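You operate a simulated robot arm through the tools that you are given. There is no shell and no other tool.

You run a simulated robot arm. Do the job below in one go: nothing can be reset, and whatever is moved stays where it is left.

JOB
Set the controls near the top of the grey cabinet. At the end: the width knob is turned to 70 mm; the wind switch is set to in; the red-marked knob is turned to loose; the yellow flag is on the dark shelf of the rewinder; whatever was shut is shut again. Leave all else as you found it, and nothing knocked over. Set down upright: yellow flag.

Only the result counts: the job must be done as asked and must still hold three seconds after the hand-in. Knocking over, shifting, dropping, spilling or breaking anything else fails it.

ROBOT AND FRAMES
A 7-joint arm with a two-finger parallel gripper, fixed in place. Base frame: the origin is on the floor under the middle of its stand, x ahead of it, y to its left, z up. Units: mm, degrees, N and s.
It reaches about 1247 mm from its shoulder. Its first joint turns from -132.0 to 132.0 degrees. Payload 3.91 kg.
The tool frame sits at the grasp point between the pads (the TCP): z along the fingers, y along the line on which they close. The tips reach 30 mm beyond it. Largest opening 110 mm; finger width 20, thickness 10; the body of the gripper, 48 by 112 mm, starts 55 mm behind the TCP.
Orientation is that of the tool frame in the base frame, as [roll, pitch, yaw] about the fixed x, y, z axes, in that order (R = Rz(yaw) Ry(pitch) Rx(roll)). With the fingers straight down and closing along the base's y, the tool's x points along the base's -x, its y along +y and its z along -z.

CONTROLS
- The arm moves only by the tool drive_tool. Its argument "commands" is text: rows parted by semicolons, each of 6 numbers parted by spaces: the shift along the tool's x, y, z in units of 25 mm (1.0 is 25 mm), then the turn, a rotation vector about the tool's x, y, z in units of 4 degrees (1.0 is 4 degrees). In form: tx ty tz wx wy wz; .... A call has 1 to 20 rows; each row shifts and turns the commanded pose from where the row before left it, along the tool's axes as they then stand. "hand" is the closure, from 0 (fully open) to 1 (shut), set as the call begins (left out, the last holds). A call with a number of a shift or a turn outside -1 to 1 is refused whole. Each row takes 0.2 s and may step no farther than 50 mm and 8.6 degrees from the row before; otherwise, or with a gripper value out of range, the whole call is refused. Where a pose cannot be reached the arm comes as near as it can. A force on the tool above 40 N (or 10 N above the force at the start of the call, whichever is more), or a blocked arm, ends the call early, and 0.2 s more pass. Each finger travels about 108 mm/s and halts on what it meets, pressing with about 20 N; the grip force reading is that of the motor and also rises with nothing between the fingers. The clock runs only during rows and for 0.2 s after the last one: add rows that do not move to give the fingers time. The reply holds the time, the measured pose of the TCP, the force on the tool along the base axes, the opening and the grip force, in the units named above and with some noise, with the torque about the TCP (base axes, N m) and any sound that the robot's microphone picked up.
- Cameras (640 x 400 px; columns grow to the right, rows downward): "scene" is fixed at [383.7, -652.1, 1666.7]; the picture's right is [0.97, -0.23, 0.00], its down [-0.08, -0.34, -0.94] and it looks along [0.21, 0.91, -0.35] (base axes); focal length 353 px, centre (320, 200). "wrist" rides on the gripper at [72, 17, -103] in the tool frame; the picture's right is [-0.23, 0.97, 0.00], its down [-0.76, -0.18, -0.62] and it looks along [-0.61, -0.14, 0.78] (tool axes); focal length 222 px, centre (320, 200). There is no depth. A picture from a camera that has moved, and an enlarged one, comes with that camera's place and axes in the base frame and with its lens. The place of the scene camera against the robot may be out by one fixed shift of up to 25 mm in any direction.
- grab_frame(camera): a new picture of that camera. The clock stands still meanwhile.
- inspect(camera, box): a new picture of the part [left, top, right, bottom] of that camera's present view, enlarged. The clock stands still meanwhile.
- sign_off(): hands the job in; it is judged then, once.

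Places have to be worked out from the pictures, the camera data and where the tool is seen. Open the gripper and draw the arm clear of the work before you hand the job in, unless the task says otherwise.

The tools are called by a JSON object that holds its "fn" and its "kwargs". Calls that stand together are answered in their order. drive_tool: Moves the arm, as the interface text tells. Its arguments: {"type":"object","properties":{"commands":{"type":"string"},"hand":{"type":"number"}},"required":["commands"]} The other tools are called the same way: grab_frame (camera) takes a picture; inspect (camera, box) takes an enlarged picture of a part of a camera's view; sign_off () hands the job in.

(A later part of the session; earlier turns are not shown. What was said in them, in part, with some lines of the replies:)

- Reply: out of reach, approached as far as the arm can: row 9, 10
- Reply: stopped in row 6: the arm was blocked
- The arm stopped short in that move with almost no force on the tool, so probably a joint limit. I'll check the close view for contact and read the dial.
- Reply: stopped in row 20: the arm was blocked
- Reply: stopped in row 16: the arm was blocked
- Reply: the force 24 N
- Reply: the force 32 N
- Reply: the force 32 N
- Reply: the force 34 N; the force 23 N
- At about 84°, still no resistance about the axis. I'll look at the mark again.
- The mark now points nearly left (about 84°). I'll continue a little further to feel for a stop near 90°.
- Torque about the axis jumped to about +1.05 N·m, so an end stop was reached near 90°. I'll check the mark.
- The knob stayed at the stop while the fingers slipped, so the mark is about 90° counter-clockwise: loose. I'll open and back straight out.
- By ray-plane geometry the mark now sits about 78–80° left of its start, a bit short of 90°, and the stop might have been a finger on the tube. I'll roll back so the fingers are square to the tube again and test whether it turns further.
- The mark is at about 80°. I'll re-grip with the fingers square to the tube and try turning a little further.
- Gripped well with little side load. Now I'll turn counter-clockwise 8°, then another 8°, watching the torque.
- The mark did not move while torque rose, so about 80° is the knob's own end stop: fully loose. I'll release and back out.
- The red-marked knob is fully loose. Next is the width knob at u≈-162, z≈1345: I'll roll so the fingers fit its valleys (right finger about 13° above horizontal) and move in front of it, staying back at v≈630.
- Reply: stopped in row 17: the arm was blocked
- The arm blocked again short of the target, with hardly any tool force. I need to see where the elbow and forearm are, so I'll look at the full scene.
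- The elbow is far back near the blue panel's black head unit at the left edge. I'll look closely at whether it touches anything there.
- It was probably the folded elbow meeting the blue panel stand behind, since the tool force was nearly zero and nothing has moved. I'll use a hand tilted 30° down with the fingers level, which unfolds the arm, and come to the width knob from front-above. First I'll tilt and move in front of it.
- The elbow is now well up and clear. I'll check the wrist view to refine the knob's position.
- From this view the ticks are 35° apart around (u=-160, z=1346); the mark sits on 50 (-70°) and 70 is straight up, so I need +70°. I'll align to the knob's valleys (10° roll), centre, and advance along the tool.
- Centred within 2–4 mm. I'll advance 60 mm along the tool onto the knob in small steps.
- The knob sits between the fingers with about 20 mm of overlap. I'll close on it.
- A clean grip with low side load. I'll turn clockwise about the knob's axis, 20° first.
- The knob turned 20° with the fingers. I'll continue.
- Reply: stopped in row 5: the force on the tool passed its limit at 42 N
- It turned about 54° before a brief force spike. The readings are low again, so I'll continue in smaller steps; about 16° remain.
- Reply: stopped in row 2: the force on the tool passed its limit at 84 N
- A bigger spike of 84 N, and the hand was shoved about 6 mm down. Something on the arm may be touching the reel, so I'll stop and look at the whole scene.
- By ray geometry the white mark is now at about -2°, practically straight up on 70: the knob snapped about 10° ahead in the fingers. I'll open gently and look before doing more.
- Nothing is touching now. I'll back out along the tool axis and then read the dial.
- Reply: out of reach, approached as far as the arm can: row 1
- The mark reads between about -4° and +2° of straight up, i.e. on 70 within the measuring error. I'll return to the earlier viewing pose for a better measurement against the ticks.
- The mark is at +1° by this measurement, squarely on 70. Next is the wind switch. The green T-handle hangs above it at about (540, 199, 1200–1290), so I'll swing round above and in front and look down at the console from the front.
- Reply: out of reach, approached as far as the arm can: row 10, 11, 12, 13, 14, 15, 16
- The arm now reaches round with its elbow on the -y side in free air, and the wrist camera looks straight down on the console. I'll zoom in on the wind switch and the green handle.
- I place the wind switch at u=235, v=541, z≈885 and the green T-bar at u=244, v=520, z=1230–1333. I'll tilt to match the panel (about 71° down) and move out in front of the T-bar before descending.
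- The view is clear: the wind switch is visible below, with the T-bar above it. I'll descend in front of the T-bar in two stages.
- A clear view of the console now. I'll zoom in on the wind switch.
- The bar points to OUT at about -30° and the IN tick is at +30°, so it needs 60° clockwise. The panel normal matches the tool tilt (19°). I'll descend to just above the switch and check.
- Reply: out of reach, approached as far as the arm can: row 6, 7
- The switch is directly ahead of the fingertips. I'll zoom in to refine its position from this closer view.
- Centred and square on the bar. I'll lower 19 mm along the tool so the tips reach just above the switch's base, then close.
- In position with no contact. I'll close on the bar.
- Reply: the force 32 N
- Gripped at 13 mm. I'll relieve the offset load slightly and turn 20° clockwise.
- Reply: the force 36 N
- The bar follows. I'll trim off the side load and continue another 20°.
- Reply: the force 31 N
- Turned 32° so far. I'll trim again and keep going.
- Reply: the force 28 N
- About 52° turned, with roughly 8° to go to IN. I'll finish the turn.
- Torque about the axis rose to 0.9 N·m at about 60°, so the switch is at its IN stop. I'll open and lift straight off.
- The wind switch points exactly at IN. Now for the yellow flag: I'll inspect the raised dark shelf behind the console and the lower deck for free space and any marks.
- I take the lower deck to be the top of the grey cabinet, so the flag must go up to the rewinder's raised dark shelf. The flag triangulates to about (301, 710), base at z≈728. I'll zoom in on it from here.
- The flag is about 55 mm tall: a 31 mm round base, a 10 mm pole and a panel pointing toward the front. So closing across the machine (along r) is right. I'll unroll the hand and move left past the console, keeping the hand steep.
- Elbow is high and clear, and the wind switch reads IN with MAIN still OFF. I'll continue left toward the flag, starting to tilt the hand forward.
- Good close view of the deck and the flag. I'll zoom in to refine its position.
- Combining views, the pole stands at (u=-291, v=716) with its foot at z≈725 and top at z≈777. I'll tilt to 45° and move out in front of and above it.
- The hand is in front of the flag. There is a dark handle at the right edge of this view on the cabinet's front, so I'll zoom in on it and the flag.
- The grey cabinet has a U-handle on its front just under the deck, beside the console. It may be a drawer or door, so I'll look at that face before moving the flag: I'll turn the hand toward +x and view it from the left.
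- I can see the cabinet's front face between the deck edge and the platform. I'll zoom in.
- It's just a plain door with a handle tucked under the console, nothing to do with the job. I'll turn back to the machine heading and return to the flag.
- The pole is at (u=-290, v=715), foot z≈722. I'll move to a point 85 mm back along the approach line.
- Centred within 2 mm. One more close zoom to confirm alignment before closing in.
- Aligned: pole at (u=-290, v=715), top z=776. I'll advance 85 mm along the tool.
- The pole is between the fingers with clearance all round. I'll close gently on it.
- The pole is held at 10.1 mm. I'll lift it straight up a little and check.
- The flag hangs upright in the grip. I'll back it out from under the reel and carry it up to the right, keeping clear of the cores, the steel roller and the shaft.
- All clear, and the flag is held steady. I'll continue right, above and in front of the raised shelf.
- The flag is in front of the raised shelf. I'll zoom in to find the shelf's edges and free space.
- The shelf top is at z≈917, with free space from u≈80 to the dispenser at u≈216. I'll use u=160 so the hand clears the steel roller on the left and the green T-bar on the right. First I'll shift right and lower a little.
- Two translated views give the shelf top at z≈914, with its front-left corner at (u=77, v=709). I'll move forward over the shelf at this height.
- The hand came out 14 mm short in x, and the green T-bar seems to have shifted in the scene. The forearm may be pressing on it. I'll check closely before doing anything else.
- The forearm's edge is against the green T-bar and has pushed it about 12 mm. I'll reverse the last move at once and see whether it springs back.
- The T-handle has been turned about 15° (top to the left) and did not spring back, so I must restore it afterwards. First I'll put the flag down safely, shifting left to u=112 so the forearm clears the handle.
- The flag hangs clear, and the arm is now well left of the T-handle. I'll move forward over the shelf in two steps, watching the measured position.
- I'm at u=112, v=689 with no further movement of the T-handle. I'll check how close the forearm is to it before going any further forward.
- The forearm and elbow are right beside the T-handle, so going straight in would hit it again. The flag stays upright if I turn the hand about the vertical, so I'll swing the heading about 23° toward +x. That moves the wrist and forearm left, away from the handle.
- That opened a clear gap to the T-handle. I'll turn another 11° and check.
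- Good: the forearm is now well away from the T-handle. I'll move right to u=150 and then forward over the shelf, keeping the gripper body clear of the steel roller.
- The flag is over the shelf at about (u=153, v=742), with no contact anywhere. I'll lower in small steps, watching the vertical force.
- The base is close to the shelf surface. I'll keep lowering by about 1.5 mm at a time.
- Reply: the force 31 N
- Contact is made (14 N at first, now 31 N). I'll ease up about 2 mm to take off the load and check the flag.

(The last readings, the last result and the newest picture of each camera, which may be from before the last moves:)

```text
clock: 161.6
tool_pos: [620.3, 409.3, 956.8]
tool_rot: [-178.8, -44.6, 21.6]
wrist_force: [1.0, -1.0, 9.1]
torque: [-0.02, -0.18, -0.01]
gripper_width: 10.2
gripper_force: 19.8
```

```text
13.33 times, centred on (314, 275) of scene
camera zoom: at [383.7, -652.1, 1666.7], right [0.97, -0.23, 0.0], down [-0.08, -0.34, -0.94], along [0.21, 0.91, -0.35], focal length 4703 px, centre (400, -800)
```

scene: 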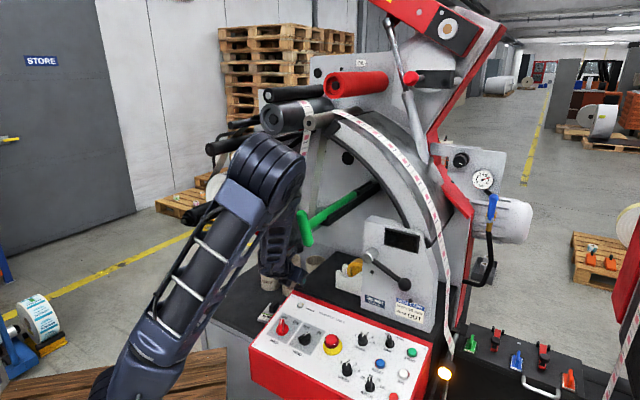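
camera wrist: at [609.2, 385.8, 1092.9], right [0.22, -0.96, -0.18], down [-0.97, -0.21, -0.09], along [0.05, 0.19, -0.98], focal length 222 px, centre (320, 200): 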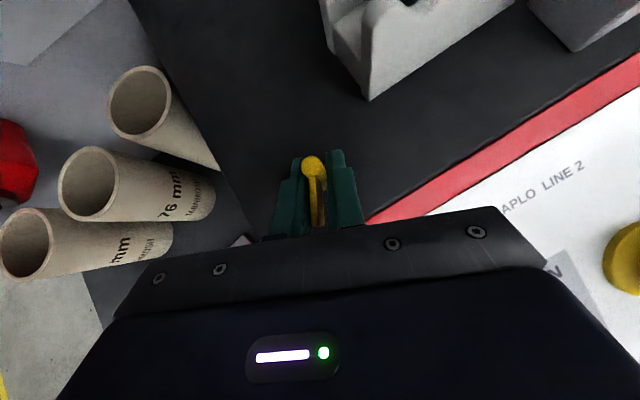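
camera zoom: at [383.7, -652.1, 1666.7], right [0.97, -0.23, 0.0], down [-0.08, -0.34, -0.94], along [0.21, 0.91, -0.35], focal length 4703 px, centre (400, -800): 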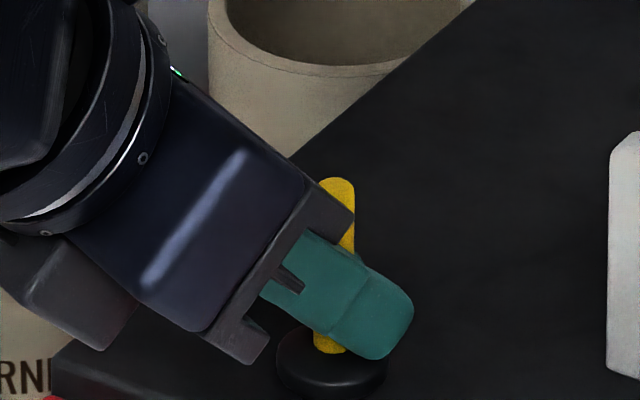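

The flag stands square on the shelf with 9 N left. I'll take off the rest and open the fingers.

{"fn": "drive_tool", "kwargs": {"commands": "0.018 0 -0.018 0 0 0;0 0 0 0 0 0"}}

{"fn": "drive_tool", "kwargs": {"commands": "0 0 0 0 0 0;0 0 0 0 0 0;0 0 0 0 0 0", "hand": 0.6}}

{"fn": "inspect", "kwargs": {"camera": "scene", "box": [290, 260, 338, 290]}}

{"fn": "inspect", "kwargs": {"camera": "wrist", "box": [240, 100, 400, 220]}}

```text
clock: 162.2
tool_pos: [619.9, 408.9, 957.5]
tool_rot: [-178.7, -44.4, 21.6]
wrist_force: [0.0, -0.5, -1.7]
torque: [0.02, -0.02, 0.0]
gripper_width: 10.3
gripper_force: 20.5
```

```text
clock: 163.0
tool_pos: [619.6, 409.4, 957.5]
tool_rot: [-178.7, -44.7, 21.7]
wrist_force: [0.0, -0.5, 0.2]
torque: [0.0, -0.01, -0.02]
gripper_width: 43.8
gripper_force: 0.1
```

```text
13.33 times, centred on (314, 275) of scene
camera zoom: at [383.7, -652.1, 1666.7], right [0.97, -0.23, 0.0], down [-0.08, -0.34, -0.94], along [0.21, 0.91, -0.35], focal length 4703 px, centre (400, -800)
```

zoom: 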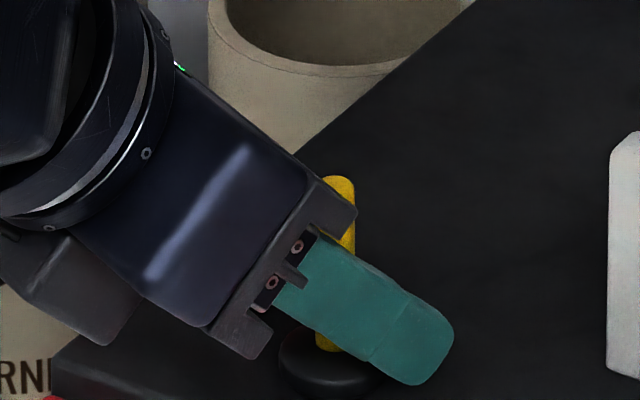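

```text
3.33 times, centred on (320, 160) of wrist
camera zoom: at [608.6, 385.4, 1083.9], right [0.22, -0.96, -0.18], down [-0.97, -0.21, -0.09], along [0.05, 0.19, -0.98], focal length 740 px, centre (320, 333)
```

zoom: 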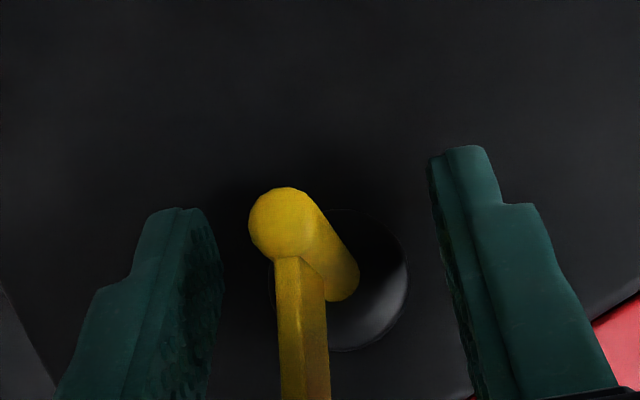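

The flag stands free. I'll back out straight along the tool axis.

{"fn": "drive_tool", "kwargs": {"commands": "0 0 -0.6 0 0 0;0 0 -0.8 0 0 0;0 0 -0.9 0 0 0;0 0 -0.9 0 0 0;0 0 0 0 0 0"}}

{"fn": "inspect", "kwargs": {"camera": "scene", "box": [270, 220, 366, 300]}}

{"fn": "grab_frame", "kwargs": {"camera": "wrist"}}

{"fn": "grab_frame", "kwargs": {"camera": "scene"}}

```text
clock: 164.2
tool_pos: [568.0, 386.3, 1015.7]
tool_rot: [-178.7, -44.6, 21.6]
wrist_force: [-0.2, 0.0, 1.0]
torque: [0.0, 0.0, 0.01]
gripper_width: 44.1
gripper_force: 0.1
```

```text
5.00 times, centred on (318, 260) of scene
camera zoom: at [383.7, -652.1, 1666.7], right [0.97, -0.23, 0.0], down [-0.08, -0.34, -0.94], along [0.21, 0.91, -0.35], focal length 1764 px, centre (330, -100)
```

zoom: 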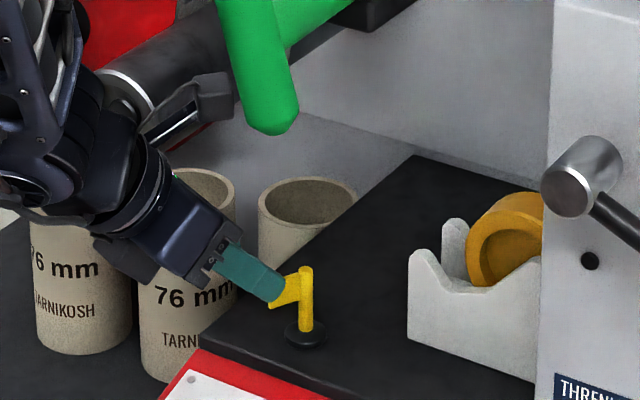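

```text
taken
camera wrist: at [557.4, 362.5, 1141.3], right [0.22, -0.96, -0.18], down [-0.97, -0.21, -0.09], along [0.05, 0.19, -0.98], focal length 222 px, centre (320, 200)
```

wrist: 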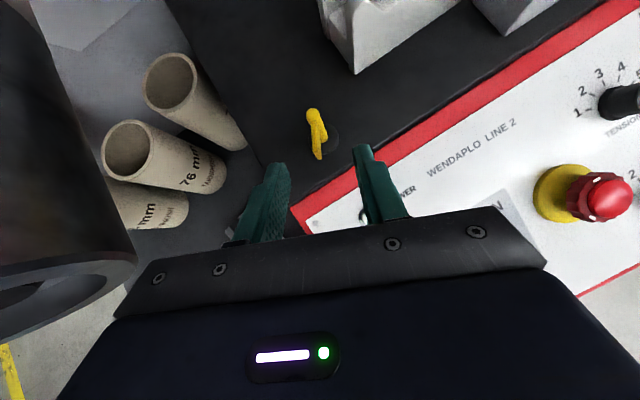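

```text
taken
```

scene: 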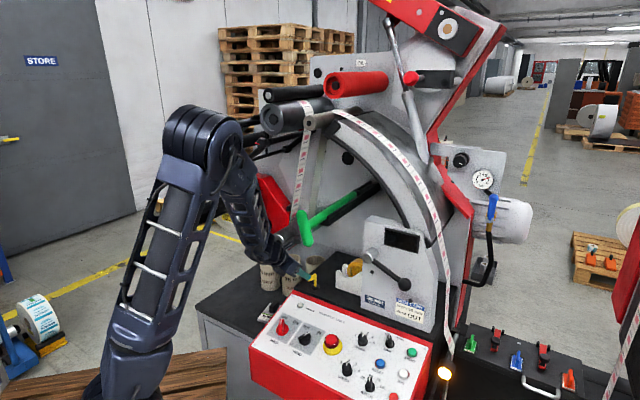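

The flag stands upright on the dark shelf. Now I have to put the green T-handle back: its top is where it was but its lower end sits about 6 px to the right of the original. I'll go up to the pose from which I photographed it earlier (clock 105) and compare directly.

{"fn": "drive_tool", "kwargs": {"commands": "0.148 -0.067 -0.898 0 0 0;0.148 -0.067 -0.898 0 0 0;0.148 -0.067 -0.898 0 0 0;0.148 -0.067 -0.898 0 0 0;0.148 -0.067 -0.898 0 0 0;0.148 -0.067 -0.898 0 0 0;0.148 -0.067 -0.898 0 0 0;0.148 -0.067 -0.898 0 0 0;0.148 -0.067 -0.898 0 0 0;0.148 -0.067 -0.898 0 0 0;0 0 0 0 0 0"}}

{"fn": "grab_frame", "kwargs": {"camera": "scene"}}

```text
clock: 166.6
tool_pos: [442.0, 350.5, 1201.3]
tool_rot: [-178.7, -44.6, 21.7]
wrist_force: [0.7, 0.0, 0.3]
torque: [0.02, -0.01, -0.01]
gripper_width: 43.7
gripper_force: 0.0
```

```text
taken
```

scene: 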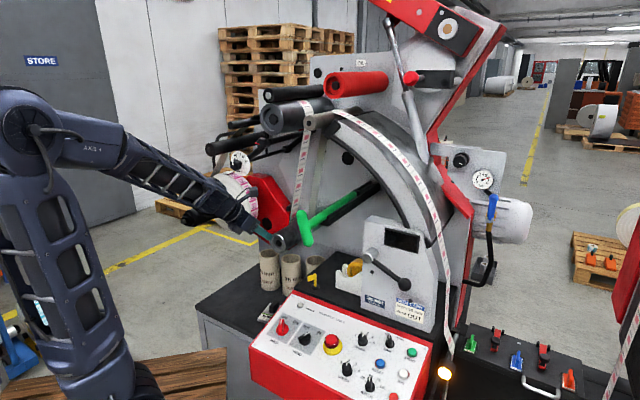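

The T-handle is in plain view now. I'll take the very same zooms as at the start to compare its position.

{"fn": "inspect", "kwargs": {"camera": "scene", "box": [180, 70, 340, 250]}}

{"fn": "inspect", "kwargs": {"camera": "scene", "box": [180, 230, 340, 330]}}

{"fn": "inspect", "kwargs": {"camera": "scene", "box": [320, 210, 480, 310]}}

{"fn": "inspect", "kwargs": {"camera": "scene", "box": [284, 180, 364, 260]}}

```text
2.22 times, centred on (260, 160) of scene
camera zoom: at [383.7, -652.1, 1666.7], right [0.97, -0.23, 0.0], down [-0.08, -0.34, -0.94], along [0.21, 0.91, -0.35], focal length 784 px, centre (453, 289)
```

zoom: 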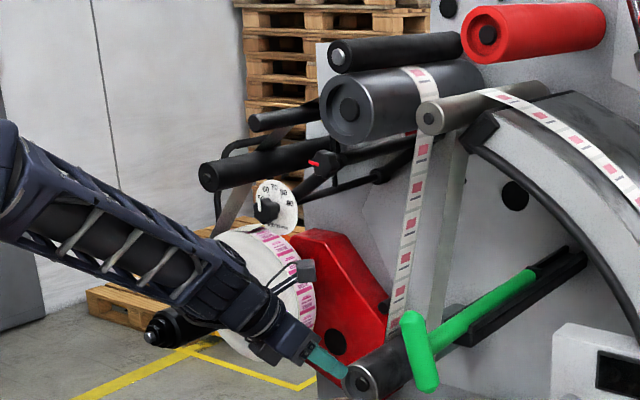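

```text
4.00 times, centred on (260, 280) of scene
camera zoom: at [383.7, -652.1, 1666.7], right [0.97, -0.23, 0.0], down [-0.08, -0.34, -0.94], along [0.21, 0.91, -0.35], focal length 1411 px, centre (560, -120)
```

zoom: 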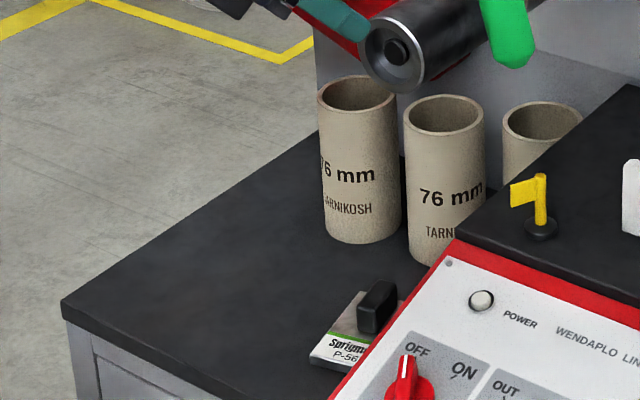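

```text
4.00 times, centred on (400, 260) of scene
camera zoom: at [383.7, -652.1, 1666.7], right [0.97, -0.23, 0.0], down [-0.08, -0.34, -0.94], along [0.21, 0.91, -0.35], focal length 1411 px, centre (0, -40)
```

zoom: 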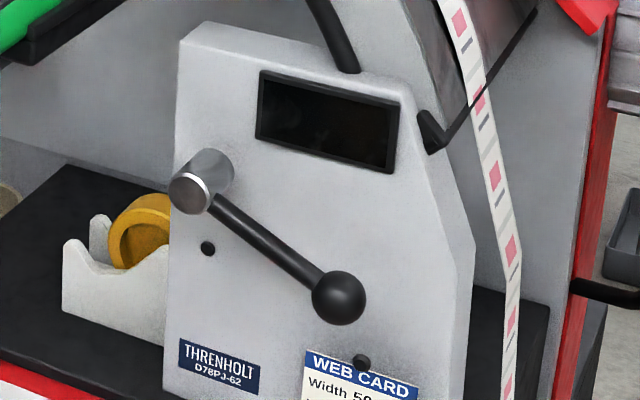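

```text
5.00 times, centred on (324, 220) of scene
camera zoom: at [383.7, -652.1, 1666.7], right [0.97, -0.23, 0.0], down [-0.08, -0.34, -0.94], along [0.21, 0.91, -0.35], focal length 1764 px, centre (300, 100)
```

zoom: 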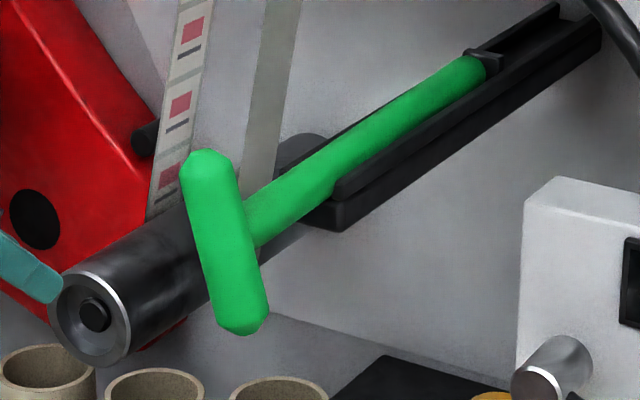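

The rod looks unmoved but the T has swung about 11° (its bottom to the right). I'll go to the earlier overhead pose to see exactly what changed.

{"fn": "drive_tool", "kwargs": {"commands": "0 0 0 0.707 0 -0.707;0 0 0 0.707 0 -0.707;0 0 0 0.707 0 -0.707;0 0 0 0.707 0 -0.707;0 0 0 0.707 0 -0.707;0 0 0 0.6 0 -0.6;0.377 0.16 -0.88 0 0 0;0.377 0.16 -0.88 0 0 0;0.377 0.16 -0.88 0 0 0;0.377 0.16 -0.88 0 0 0;0.377 0.16 -0.88 0 0 0;0.377 0.16 -0.88 0 0 0;0.377 0.16 -0.88 0 0 0;0.377 0.16 -0.88 0 0 0;0.377 0.16 -0.88 0 0 0;0 0 0 0 0 0"}}

{"fn": "grab_frame", "kwargs": {"camera": "scene"}}

```text
clock: 170.0
tool_pos: [414.3, 264.2, 1398.2]
tool_rot: [-178.5, -45.0, 44.9]
wrist_force: [-1.0, -0.7, -0.1]
torque: [0.0, 0.02, 0.0]
gripper_width: 44.3
gripper_force: 0.0
```

```text
taken
```

scene: 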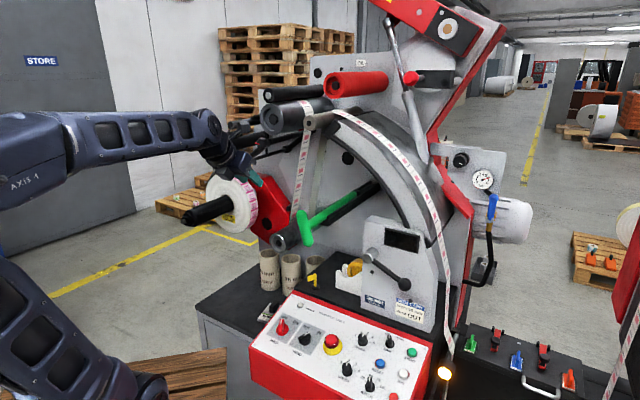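

Moving to the same overhead pose as before.

{"fn": "drive_tool", "kwargs": {"commands": "0 0 0 0 -1 0;0 0 0 0 -0.42 0;-0.07 0.766 -0.127 0 0 0;-0.07 0.766 -0.127 0 0 0;-0.07 0.766 -0.127 0 0 0;-0.07 0.766 -0.127 0 0 0;0 0 0 0 0 0"}}

{"fn": "grab_frame", "kwargs": {"camera": "wrist"}}

{"fn": "inspect", "kwargs": {"camera": "wrist", "box": [290, 90, 418, 190]}}

{"fn": "inspect", "kwargs": {"camera": "wrist", "box": [190, 0, 400, 200]}}

```text
clock: 171.6
tool_pos: [460.0, 201.1, 1403.5]
tool_rot: [-178.7, -39.3, 45.1]
wrist_force: [-0.2, 1.0, 0.3]
torque: [0.0, 0.01, -0.02]
gripper_width: 44.2
gripper_force: 0.1
```

```text
taken
camera wrist: at [468.6, 181.8, 1530.3], right [0.58, -0.8, -0.16], down [-0.81, -0.58, 0.0], along [-0.1, 0.13, -0.99], focal length 222 px, centre (320, 200)
```

wrist: 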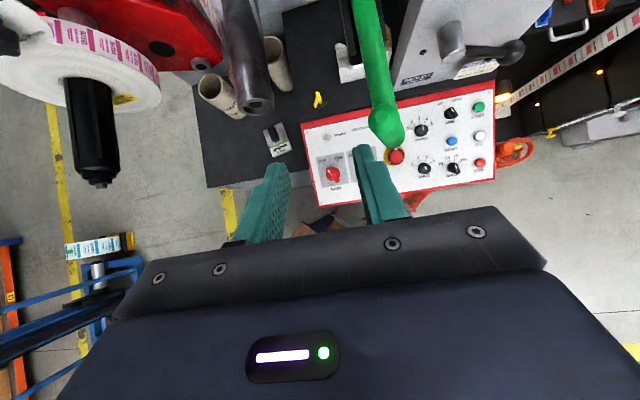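

```text
4.00 times, centred on (354, 140) of wrist
camera zoom: at [468.6, 181.8, 1530.3], right [0.58, -0.8, -0.16], down [-0.81, -0.58, 0.0], along [-0.1, 0.13, -0.99], focal length 888 px, centre (184, 440)
```

zoom: 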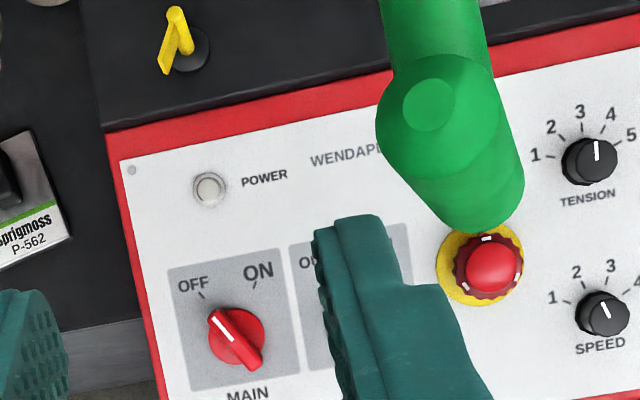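

```text
2.00 times, centred on (295, 100) of wrist
camera zoom: at [468.6, 181.8, 1530.3], right [0.58, -0.8, -0.16], down [-0.81, -0.58, 0.0], along [-0.1, 0.13, -0.99], focal length 444 px, centre (370, 400)
```

zoom: 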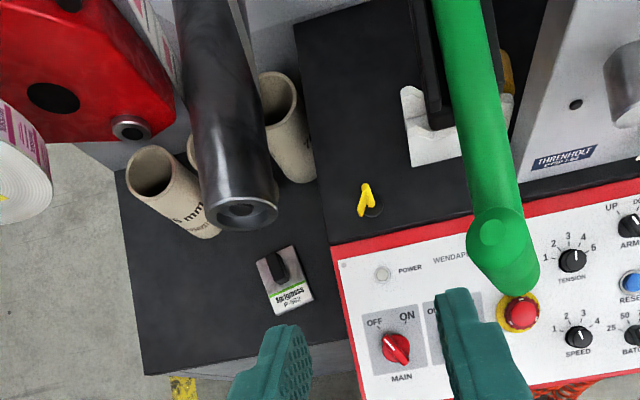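

By triangulation the T-handle's top has moved 5 mm left and about 7 mm inward, and its bottom about 11 mm right. So it turned roughly 9° about its rod and slid in a little. I'll grip its upper end from above and bring it back; first I'll turn the hand vertical over it.

{"fn": "drive_tool", "kwargs": {"commands": "0 0 0 0 -1 0;0 0 0 0 -1 0;0 0 0 0 -1 0;0 0 0 0 -1 0;0 0 0 0 -1 0;0 0 0 0 -1 0;0 0 0 0 -1 0;0 0 0 0 -1 0;0 0 0 0 -1 0;0 0 0 0 -0.8 0;0 0 0 0 0 0", "hand": 0.42}}

{"fn": "grab_frame", "kwargs": {"camera": "scene"}}

{"fn": "grab_frame", "kwargs": {"camera": "wrist"}}

```text
clock: 174.0
tool_pos: [460.8, 201.7, 1403.2]
tool_rot: [-179.0, -0.1, 45.9]
wrist_force: [-0.1, 0.3, 0.2]
torque: [-0.01, 0.03, 0.03]
gripper_width: 63.9
gripper_force: 0.1
```

```text
taken
```

scene: 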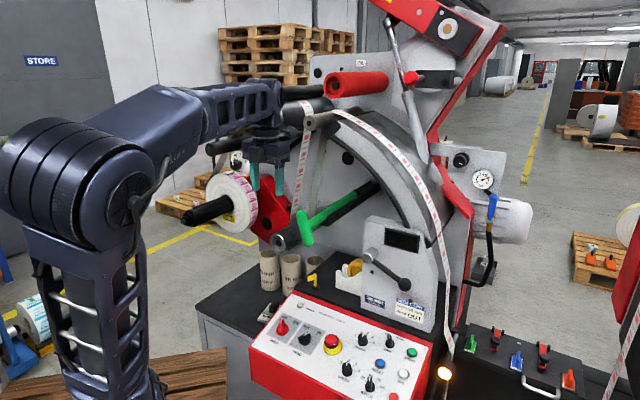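

```text
taken
camera wrist: at [525.2, 241.5, 1508.3], right [0.54, -0.84, -0.02], down [-0.65, -0.43, 0.63], along [-0.53, -0.33, -0.78], focal length 222 px, centre (320, 200)
```

wrist: 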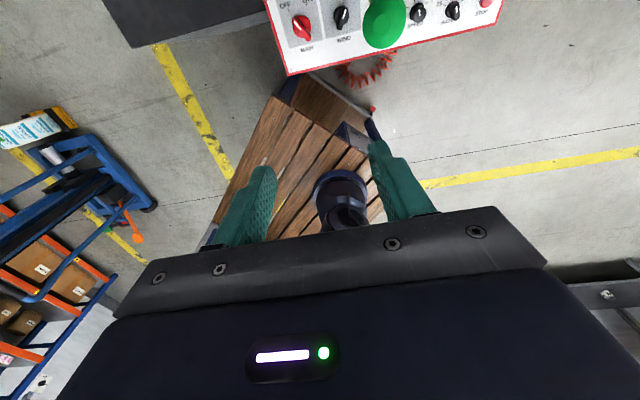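

The hand is vertical with a good elbow-up arm. I'll move over the T-handle's top and tilt to match its 9° lean.

{"fn": "drive_tool", "kwargs": {"commands": "0.88 0.74 0 0 0 0;0.88 0.74 0 0 0 0;0.88 0.74 0 0 0 0;0 0 0 -1 0 0;0 0 0 -1 0 0;0 0 0 -0.25 0 0;0 0 0 0 0 0"}}

{"fn": "grab_frame", "kwargs": {"camera": "wrist"}}

{"fn": "inspect", "kwargs": {"camera": "scene", "box": [256, 120, 352, 260]}}

```text
clock: 175.6
tool_pos: [546.1, 210.6, 1402.7]
tool_rot: [172.0, -0.1, 45.9]
wrist_force: [0.1, -0.4, 0.6]
torque: [-0.02, -0.02, -0.01]
gripper_width: 63.8
gripper_force: 0.0
```

```text
taken
camera wrist: at [598.7, 261.6, 1509.7], right [0.53, -0.83, 0.13], down [-0.72, -0.37, 0.59], along [-0.44, -0.41, -0.8], focal length 222 px, centre (320, 200)
```

wrist: 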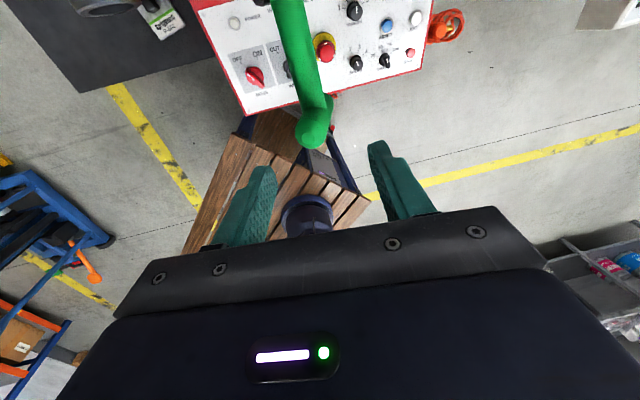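

```text
2.86 times, centred on (304, 190) of scene
camera zoom: at [383.7, -652.1, 1666.7], right [0.97, -0.23, 0.0], down [-0.08, -0.34, -0.94], along [0.21, 0.91, -0.35], focal length 1008 px, centre (366, 229)
```

zoom: 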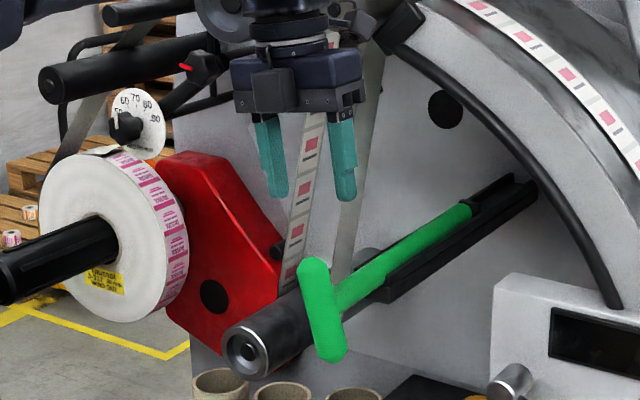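

The fingers are over the T-top. I'll shift onto its axis line and descend to just above it, then check.

{"fn": "drive_tool", "kwargs": {"commands": "0 -0.52 0 0 0 0;0 0 0.7 0 0 0;0 0 0.7 0 0 0;0 0 0.6 0 0 0;0 0 0 0 0 0"}}

{"fn": "grab_frame", "kwargs": {"camera": "wrist"}}

{"fn": "inspect", "kwargs": {"camera": "scene", "box": [270, 170, 350, 260]}}

```text
clock: 176.8
tool_pos: [541.1, 214.4, 1350.9]
tool_rot: [171.9, -0.2, 45.9]
wrist_force: [1.0, -1.1, 0.8]
torque: [-0.01, 0.01, 0.0]
gripper_width: 63.6
gripper_force: 0.1
```

```text
taken
camera wrist: at [594.8, 266.3, 1458.0], right [0.53, -0.83, 0.13], down [-0.72, -0.37, 0.59], along [-0.44, -0.41, -0.8], focal length 222 px, centre (320, 200)
```

wrist: 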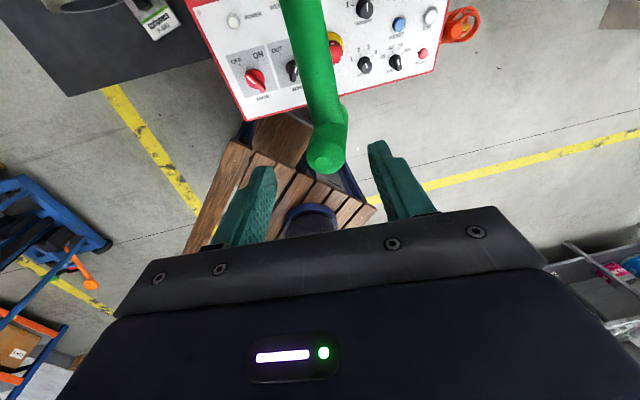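

```text
4.44 times, centred on (310, 215) of scene
camera zoom: at [383.7, -652.1, 1666.7], right [0.97, -0.23, 0.0], down [-0.08, -0.34, -0.94], along [0.21, 0.91, -0.35], focal length 1568 px, centre (364, 133)
```

zoom: 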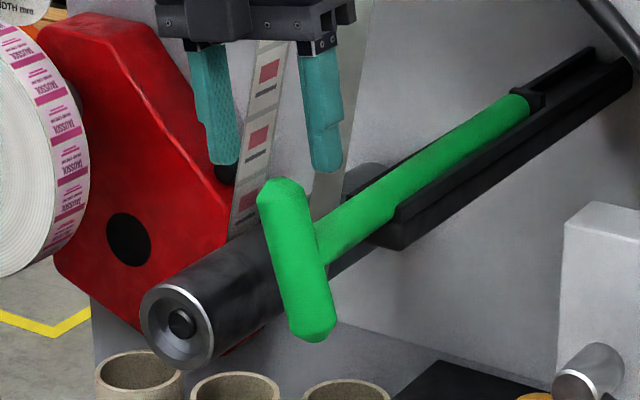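

T-top is between the finger lines, about 4 mm right of centre. I'll correct and lower 34 mm so the fingers straddle it above the rod.

{"fn": "drive_tool", "kwargs": {"commands": "0 0.16 0.45 0 0 0;0 0 0.45 0 0 0;0 0 0.45 0 0 0;0 0 0 0 0 0"}}

{"fn": "grab_frame", "kwargs": {"camera": "wrist"}}

{"fn": "inspect", "kwargs": {"camera": "scene", "box": [270, 170, 350, 260]}}

```text
clock: 177.8
tool_pos: [547.1, 209.7, 1317.9]
tool_rot: [172.0, -0.1, 46.0]
wrist_force: [-0.7, 0.0, 0.1]
torque: [-0.02, -0.03, -0.02]
gripper_width: 63.6
gripper_force: 0.1
```

```text
taken
camera wrist: at [600.5, 260.7, 1425.0], right [0.53, -0.83, 0.13], down [-0.72, -0.37, 0.59], along [-0.44, -0.41, -0.8], focal length 222 px, centre (320, 200)
```

wrist: 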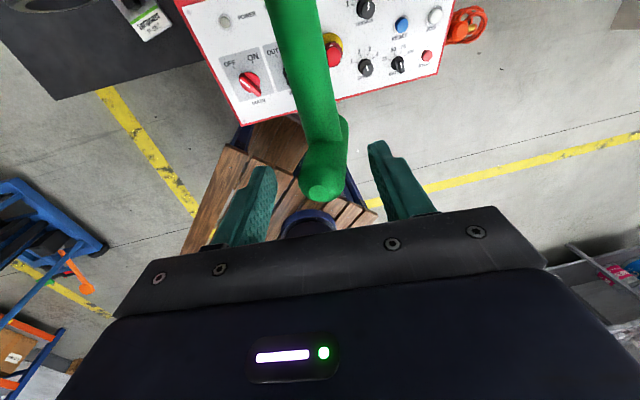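

```text
4.44 times, centred on (310, 215) of scene
camera zoom: at [383.7, -652.1, 1666.7], right [0.97, -0.23, 0.0], down [-0.08, -0.34, -0.94], along [0.21, 0.91, -0.35], focal length 1568 px, centre (364, 133)
```

zoom: 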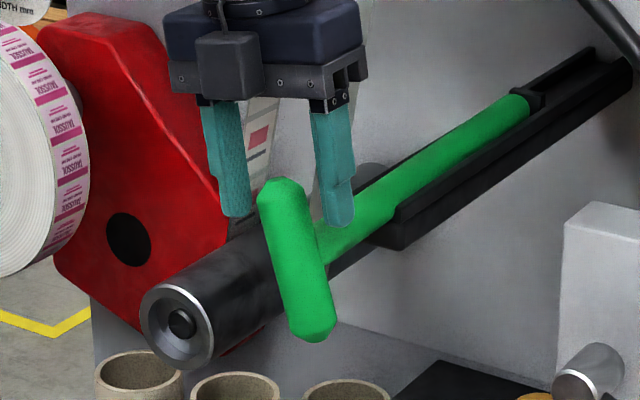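

The fingers straddle the T-handle's upper end. I'll close on it.

{"fn": "drive_tool", "kwargs": {"commands": "0 0 0 0 0 0;0 0 0 0 0 0;0 0 0 0 0 0", "hand": 1}}

{"fn": "inspect", "kwargs": {"camera": "scene", "box": [270, 170, 350, 260]}}

{"fn": "grab_frame", "kwargs": {"camera": "wrist"}}

```text
clock: 178.6
tool_pos: [547.7, 209.6, 1317.7]
tool_rot: [172.0, -0.1, 45.9]
wrist_force: [0.5, -0.7, 1.7]
torque: [0.0, -0.05, -0.03]
gripper_width: 29.1
gripper_force: 19.9
```

```text
4.44 times, centred on (310, 215) of scene
camera zoom: at [383.7, -652.1, 1666.7], right [0.97, -0.23, 0.0], down [-0.08, -0.34, -0.94], along [0.21, 0.91, -0.35], focal length 1568 px, centre (364, 133)
```

zoom: 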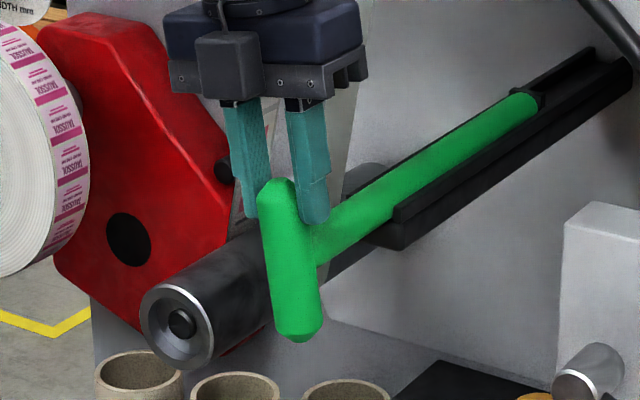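

```text
taken
camera wrist: at [600.5, 260.6, 1425.1], right [0.53, -0.83, 0.13], down [-0.72, -0.37, 0.59], along [-0.44, -0.41, -0.8], focal length 222 px, centre (320, 200)
```

wrist: 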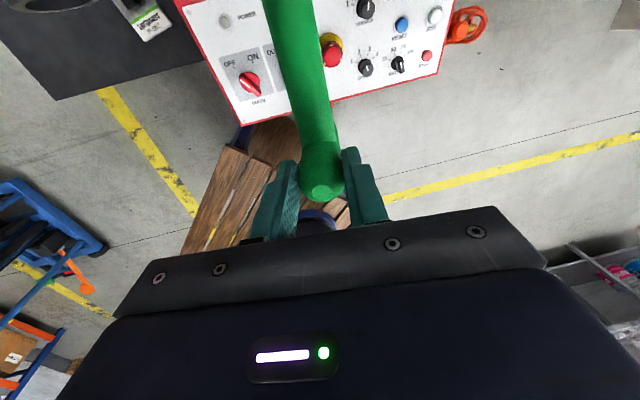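

Closing already brought the handle closer to upright (it moves quite freely). I'll rotate the remaining 5° about the rod's line and draw it out about 7 mm, then check.

{"fn": "drive_tool", "kwargs": {"commands": "0 0.084 0 0.625 0 0;0 0.084 0 0.625 0 0;-0.14 0 0 0 0 0;-0.14 0 0 0 0 0;0 0 0 0 0 0"}}

{"fn": "inspect", "kwargs": {"camera": "scene", "box": [270, 170, 350, 260]}}

{"fn": "inspect", "kwargs": {"camera": "scene", "box": [180, 230, 340, 330]}}

```text
clock: 179.8
tool_pos: [546.0, 201.0, 1319.8]
tool_rot: [177.0, 0.0, 45.9]
wrist_force: [-0.2, 0.3, -0.2]
torque: [-0.13, 0.14, 0.0]
gripper_width: 28.9
gripper_force: 19.7
```

```text
4.44 times, centred on (310, 215) of scene
camera zoom: at [383.7, -652.1, 1666.7], right [0.97, -0.23, 0.0], down [-0.08, -0.34, -0.94], along [0.21, 0.91, -0.35], focal length 1568 px, centre (364, 133)
```

zoom: 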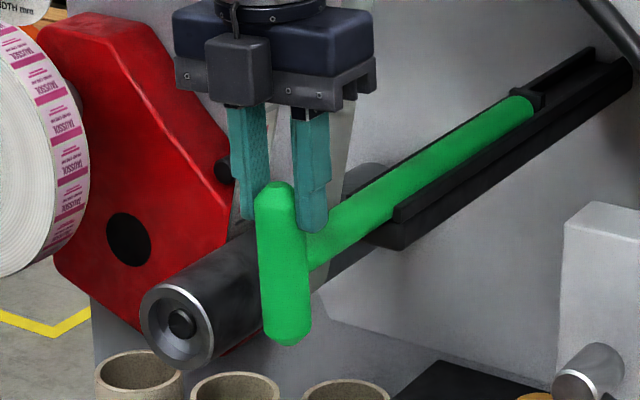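

```text
4.00 times, centred on (260, 280) of scene
camera zoom: at [383.7, -652.1, 1666.7], right [0.97, -0.23, 0.0], down [-0.08, -0.34, -0.94], along [0.21, 0.91, -0.35], focal length 1411 px, centre (560, -120)
```

zoom: 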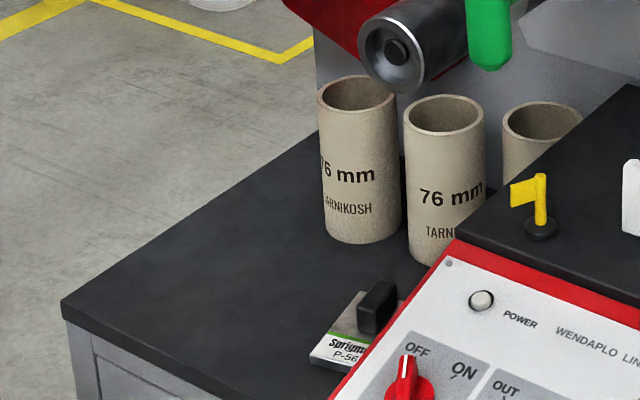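

Nearly back: the T's bottom is within 0.5 px of the original, with about 2° of lean and 1–2 mm of slide left. I'll make that small correction.

{"fn": "drive_tool", "kwargs": {"commands": "0.06 0.067 0 0.5 0 0;0 0 0 0 0 0"}}

{"fn": "inspect", "kwargs": {"camera": "scene", "box": [230, 220, 390, 320]}}

{"fn": "inspect", "kwargs": {"camera": "scene", "box": [276, 200, 332, 260]}}

```text
clock: 180.4
tool_pos: [549.0, 200.0, 1319.0]
tool_rot: [179.0, 0.0, 45.8]
wrist_force: [0.0, 0.1, -0.1]
torque: [-0.15, 0.14, 0.01]
gripper_width: 29.3
gripper_force: 19.9
```

```text
4.00 times, centred on (310, 270) of scene
camera zoom: at [383.7, -652.1, 1666.7], right [0.97, -0.23, 0.0], down [-0.08, -0.34, -0.94], along [0.21, 0.91, -0.35], focal length 1411 px, centre (360, -80)
```

zoom: 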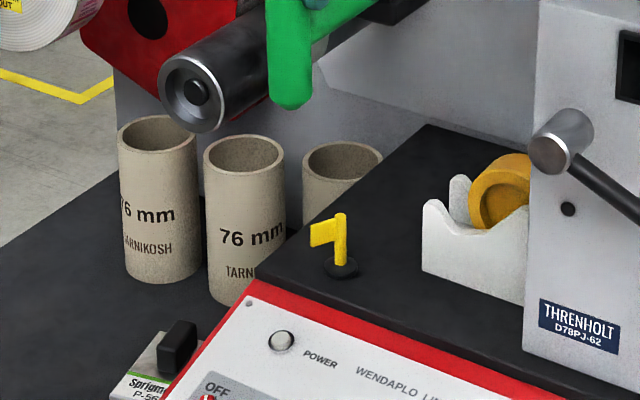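

```text
6.67 times, centred on (304, 230) of scene
camera zoom: at [383.7, -652.1, 1666.7], right [0.97, -0.23, 0.0], down [-0.08, -0.34, -0.94], along [0.21, 0.91, -0.35], focal length 2351 px, centre (427, 0)
```

zoom: 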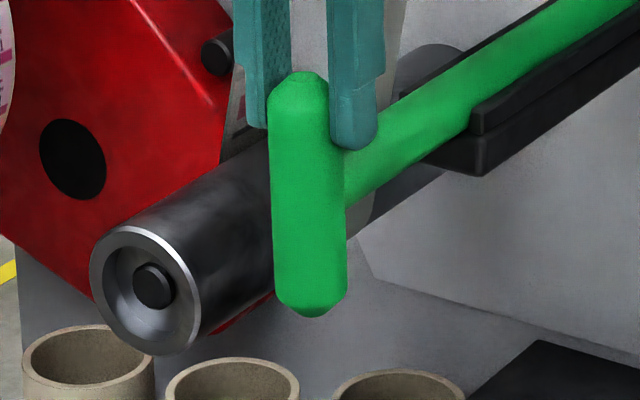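

The T is upright again within about 0.5 px. I'll shift it 1.5 mm left, then release and compare with the original pictures.

{"fn": "drive_tool", "kwargs": {"commands": "0 -0.06 0 0 0 0;0 0 0 0 0 0"}}

{"fn": "drive_tool", "kwargs": {"commands": "0 0 0 0 0 0;0 0 0 0 0 0;0 0 0 0 0 0", "hand": 0.42}}

{"fn": "inspect", "kwargs": {"camera": "scene", "box": [276, 200, 332, 260]}}

{"fn": "inspect", "kwargs": {"camera": "scene", "box": [230, 220, 390, 320]}}

```text
clock: 181.0
tool_pos: [546.5, 201.3, 1319.5]
tool_rot: [178.9, -0.1, 45.8]
wrist_force: [-0.3, 0.1, 0.1]
torque: [-0.13, 0.12, 0.03]
gripper_width: 29.1
gripper_force: 19.7
```

```text
clock: 181.8
tool_pos: [547.1, 201.6, 1320.3]
tool_rot: [179.0, -0.2, 45.8]
wrist_force: [-0.4, 0.2, 0.0]
torque: [-0.01, 0.01, 0.01]
gripper_width: 63.8
gripper_force: 0.0
```

```text
6.67 times, centred on (304, 230) of scene
camera zoom: at [383.7, -652.1, 1666.7], right [0.97, -0.23, 0.0], down [-0.08, -0.34, -0.94], along [0.21, 0.91, -0.35], focal length 2351 px, centre (427, 0)
```

zoom: 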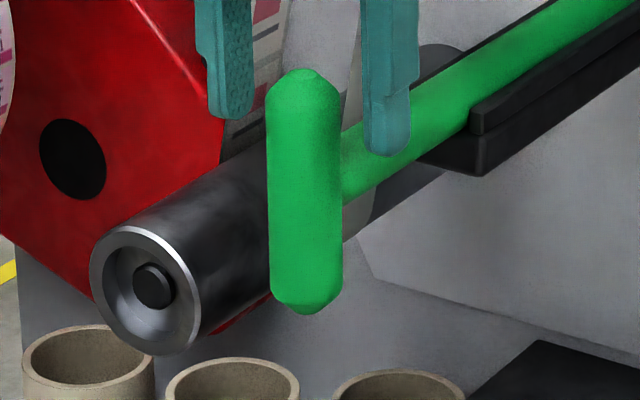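

```text
4.00 times, centred on (310, 270) of scene
camera zoom: at [383.7, -652.1, 1666.7], right [0.97, -0.23, 0.0], down [-0.08, -0.34, -0.94], along [0.21, 0.91, -0.35], focal length 1411 px, centre (360, -80)
```

zoom: 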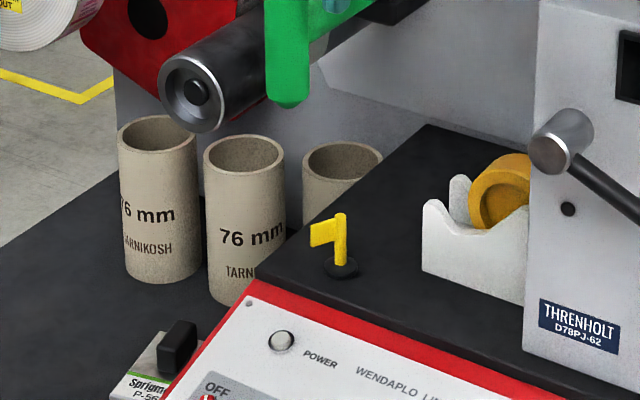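

Released: the T-handle's bottom is at the same pixel as before (288,108 in the matching zoom) and it is upright. I'll lift straight up clear of it.

{"fn": "drive_tool", "kwargs": {"commands": "0 0 -0.5 0 0 0;0 0 -0.9 0 0 0;0 0 -0.9 0 0 0;0 0 -0.9 0 0 0;0 0 0 0 0 0"}}

{"fn": "inspect", "kwargs": {"camera": "scene", "box": [284, 180, 364, 260]}}

{"fn": "inspect", "kwargs": {"camera": "scene", "box": [140, 130, 300, 250]}}

```text
clock: 183.0
tool_pos: [546.3, 203.3, 1399.4]
tool_rot: [178.9, -0.1, 45.9]
wrist_force: [-0.2, -0.3, -0.2]
torque: [0.03, -0.01, -0.01]
gripper_width: 63.8
gripper_force: 0.0
```

```text
5.00 times, centred on (324, 220) of scene
camera zoom: at [383.7, -652.1, 1666.7], right [0.97, -0.23, 0.0], down [-0.08, -0.34, -0.94], along [0.21, 0.91, -0.35], focal length 1764 px, centre (300, 100)
```

zoom: 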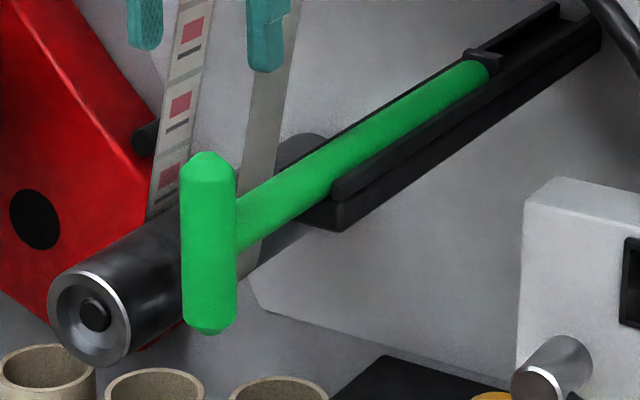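

```text
3.33 times, centred on (220, 190) of scene
camera zoom: at [383.7, -652.1, 1666.7], right [0.97, -0.23, 0.0], down [-0.08, -0.34, -0.94], along [0.21, 0.91, -0.35], focal length 1176 px, centre (653, 233)
```

zoom: 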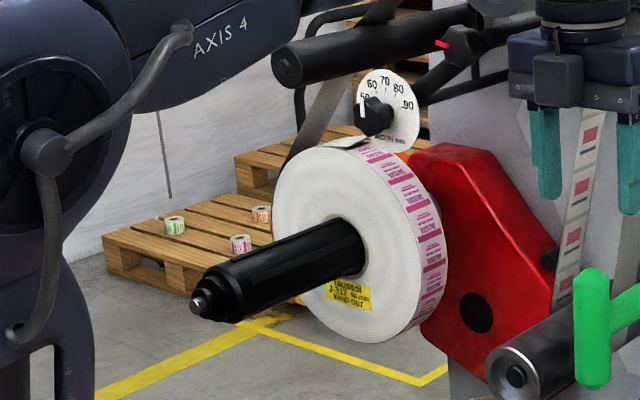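

The T-handle matches the old picture pixel for pixel (edges 573–611, top 268, bottom 390 against 572–610, 268, 390). I'll check it from the overhead pose too.

{"fn": "drive_tool", "kwargs": {"commands": "-0.88 -0.74 0 0 0 0;-0.88 -0.74 0 0 0 0;-0.88 -0.74 0 0 0 0;0 0 0 0 1 0;0 0 0 0 1 0;0 0 0 0 1 0;0 0 0 0 1 0;0 0 0 0 1 0;0 0 0 0 1 0;0 0 0 0 1 0;0 0 0 0 1 0;0 0 0 0 1 0;0 0 0 0 0.8 0;0 0 0 0 0 0", "hand": 0.3}}

{"fn": "inspect", "kwargs": {"camera": "wrist", "box": [290, 90, 418, 190]}}

{"fn": "inspect", "kwargs": {"camera": "wrist", "box": [190, 0, 400, 200]}}

{"fn": "grab_frame", "kwargs": {"camera": "scene"}}

```text
clock: 186.0
tool_pos: [460.7, 194.7, 1398.0]
tool_rot: [178.7, -39.3, 46.7]
wrist_force: [0.0, 0.5, 0.4]
torque: [0.07, -0.03, 0.01]
gripper_width: 77.0
gripper_force: 0.0
```

```text
4.00 times, centred on (354, 140) of wrist
camera zoom: at [466.1, 178.7, 1526.0], right [0.58, -0.81, -0.13], down [-0.81, -0.58, 0.0], along [-0.07, 0.11, -0.99], focal length 888 px, centre (184, 440)
```

zoom: 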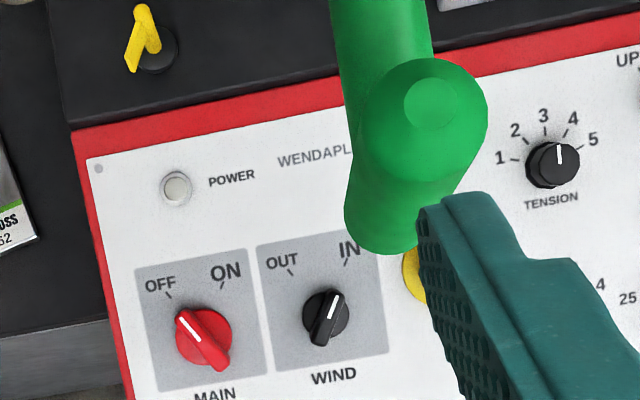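

```text
2.00 times, centred on (295, 100) of wrist
camera zoom: at [466.1, 178.7, 1526.0], right [0.58, -0.81, -0.13], down [-0.81, -0.58, 0.0], along [-0.07, 0.11, -0.99], focal length 444 px, centre (370, 400)
```

zoom: 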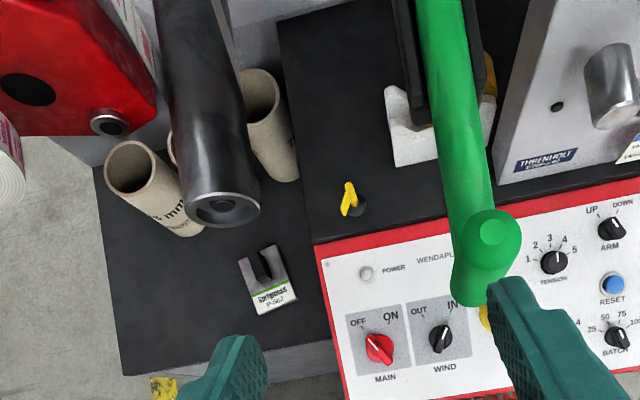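

```text
taken
```

scene: 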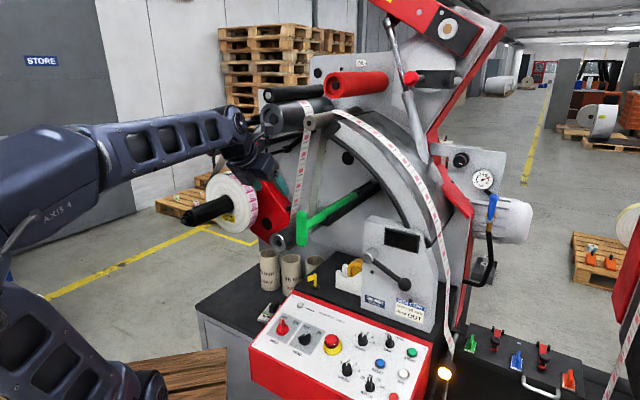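

From overhead the T's top is within about 1 mm of its original spot and it is vertical. The wind switch shows IN and the flag is on the shelf. I'll open fully and draw the arm back and up, clear of the machine.

{"fn": "drive_tool", "kwargs": {"commands": "0 0 -0.9 0 0 0;0 0 -0.9 0 0 0;0 0 -0.9 0 0 0;0 0 -0.9 0 0 0;0.3 0.5 -0.7 0 0 0;0.3 0.5 -0.7 0 0 0;0.3 0.5 -0.7 0 0 0;0.3 0.5 -0.7 0 0 0;0 0 0 0 0 0", "hand": 0}}

{"fn": "grab_frame", "kwargs": {"camera": "scene"}}

{"fn": "inspect", "kwargs": {"camera": "scene", "box": [200, 110, 340, 260]}}

{"fn": "inspect", "kwargs": {"camera": "scene", "box": [240, 250, 440, 400]}}

{"fn": "inspect", "kwargs": {"camera": "scene", "box": [206, 130, 286, 180]}}

```text
clock: 188.0
tool_pos: [441.9, 104.9, 1543.4]
tool_rot: [178.7, -39.2, 46.7]
wrist_force: [0.1, -0.4, 1.1]
torque: [-0.01, -0.01, -0.06]
gripper_width: 110.1
gripper_force: 0.0
```

```text
taken
```

scene: 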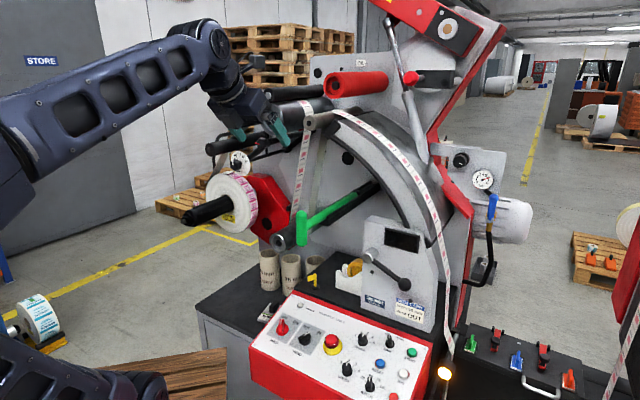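

```text
2.67 times, centred on (270, 185) of scene
camera zoom: at [383.7, -652.1, 1666.7], right [0.97, -0.23, 0.0], down [-0.08, -0.34, -0.94], along [0.21, 0.91, -0.35], focal length 940 px, centre (453, 240)
```

zoom: 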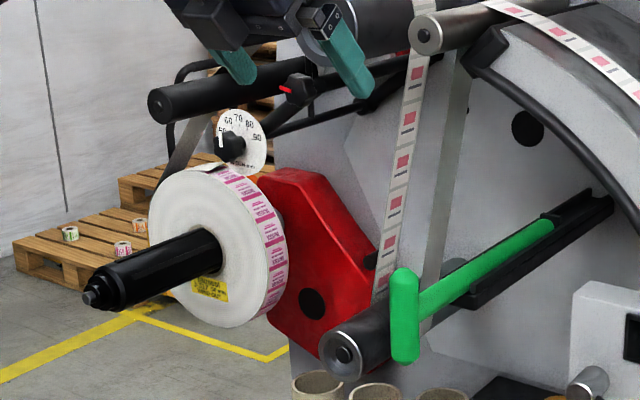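

```text
2.67 times, centred on (340, 325) of scene
camera zoom: at [383.7, -652.1, 1666.7], right [0.97, -0.23, 0.0], down [-0.08, -0.34, -0.94], along [0.21, 0.91, -0.35], focal length 940 px, centre (267, -133)
```

zoom: 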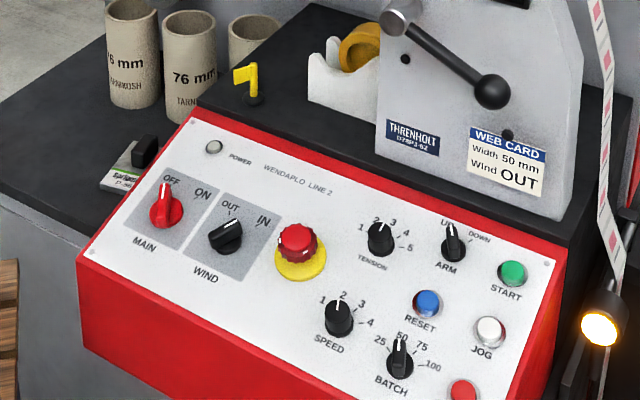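

```text
8.00 times, centred on (246, 155) of scene
camera zoom: at [383.7, -652.1, 1666.7], right [0.97, -0.23, 0.0], down [-0.08, -0.34, -0.94], along [0.21, 0.91, -0.35], focal length 2822 px, centre (912, 560)
```

zoom: 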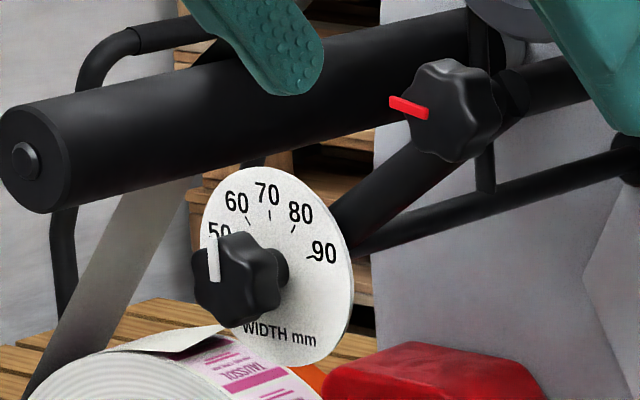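

Final check from the pictures:
- **Width:** the mark points straight up at 70.
- **Red-marked knob:** at its loose stop.
- **Wind:** on IN.
- **Flag:** upright on the rewinder's dark shelf.
- **Green handle:** back upright where it was.
- **Other controls:** unchanged, and nothing was opened.

The gripper is open and the arm is clear, so I'll hand in.

{"fn": "sign_off", "kwargs": {}}

```text
The job is handed in.
```

I've handed the job in. In the final pictures the three controls and the flag look as you asked, but two of these rest on my judgement, and I knocked one handle and had to put it back.

- **Width knob:** it points straight at 70 mm, to within about 1–2°.
- **Wind switch:** it is on IN, turned until it reached its end stop.
- **Red-marked knob:** it carries no "loose" or "tight" wording. I turned it counter-clockwise to its end stop, about 80°, and took that as loose.
- **Yellow flag:** it stands upright on the raised dark shelf behind the console. It started on the lower dark deck, and "the dark shelf of the rewinder" could mean either surface. I took it to mean the raised one, because the flag was already on the lower one.
- **Green T-handle:** while I carried the flag, the forearm pushed this handle, turning it about 9–11° and sliding it in several millimetres. I gripped it and set it back. Measured against the earlier pictures it is upright and within about 1 mm of where it was.
- **Arm contact:** the arm also stopped as "blocked" several times, probably with the elbow against the blue panel stand. I checked the stand after one of these stops and it had not moved.
- **Everything else:** I opened nothing, so there was nothing to shut, and I saw no other change in the pictures. The gripper is open and the arm is drawn back from the machine.
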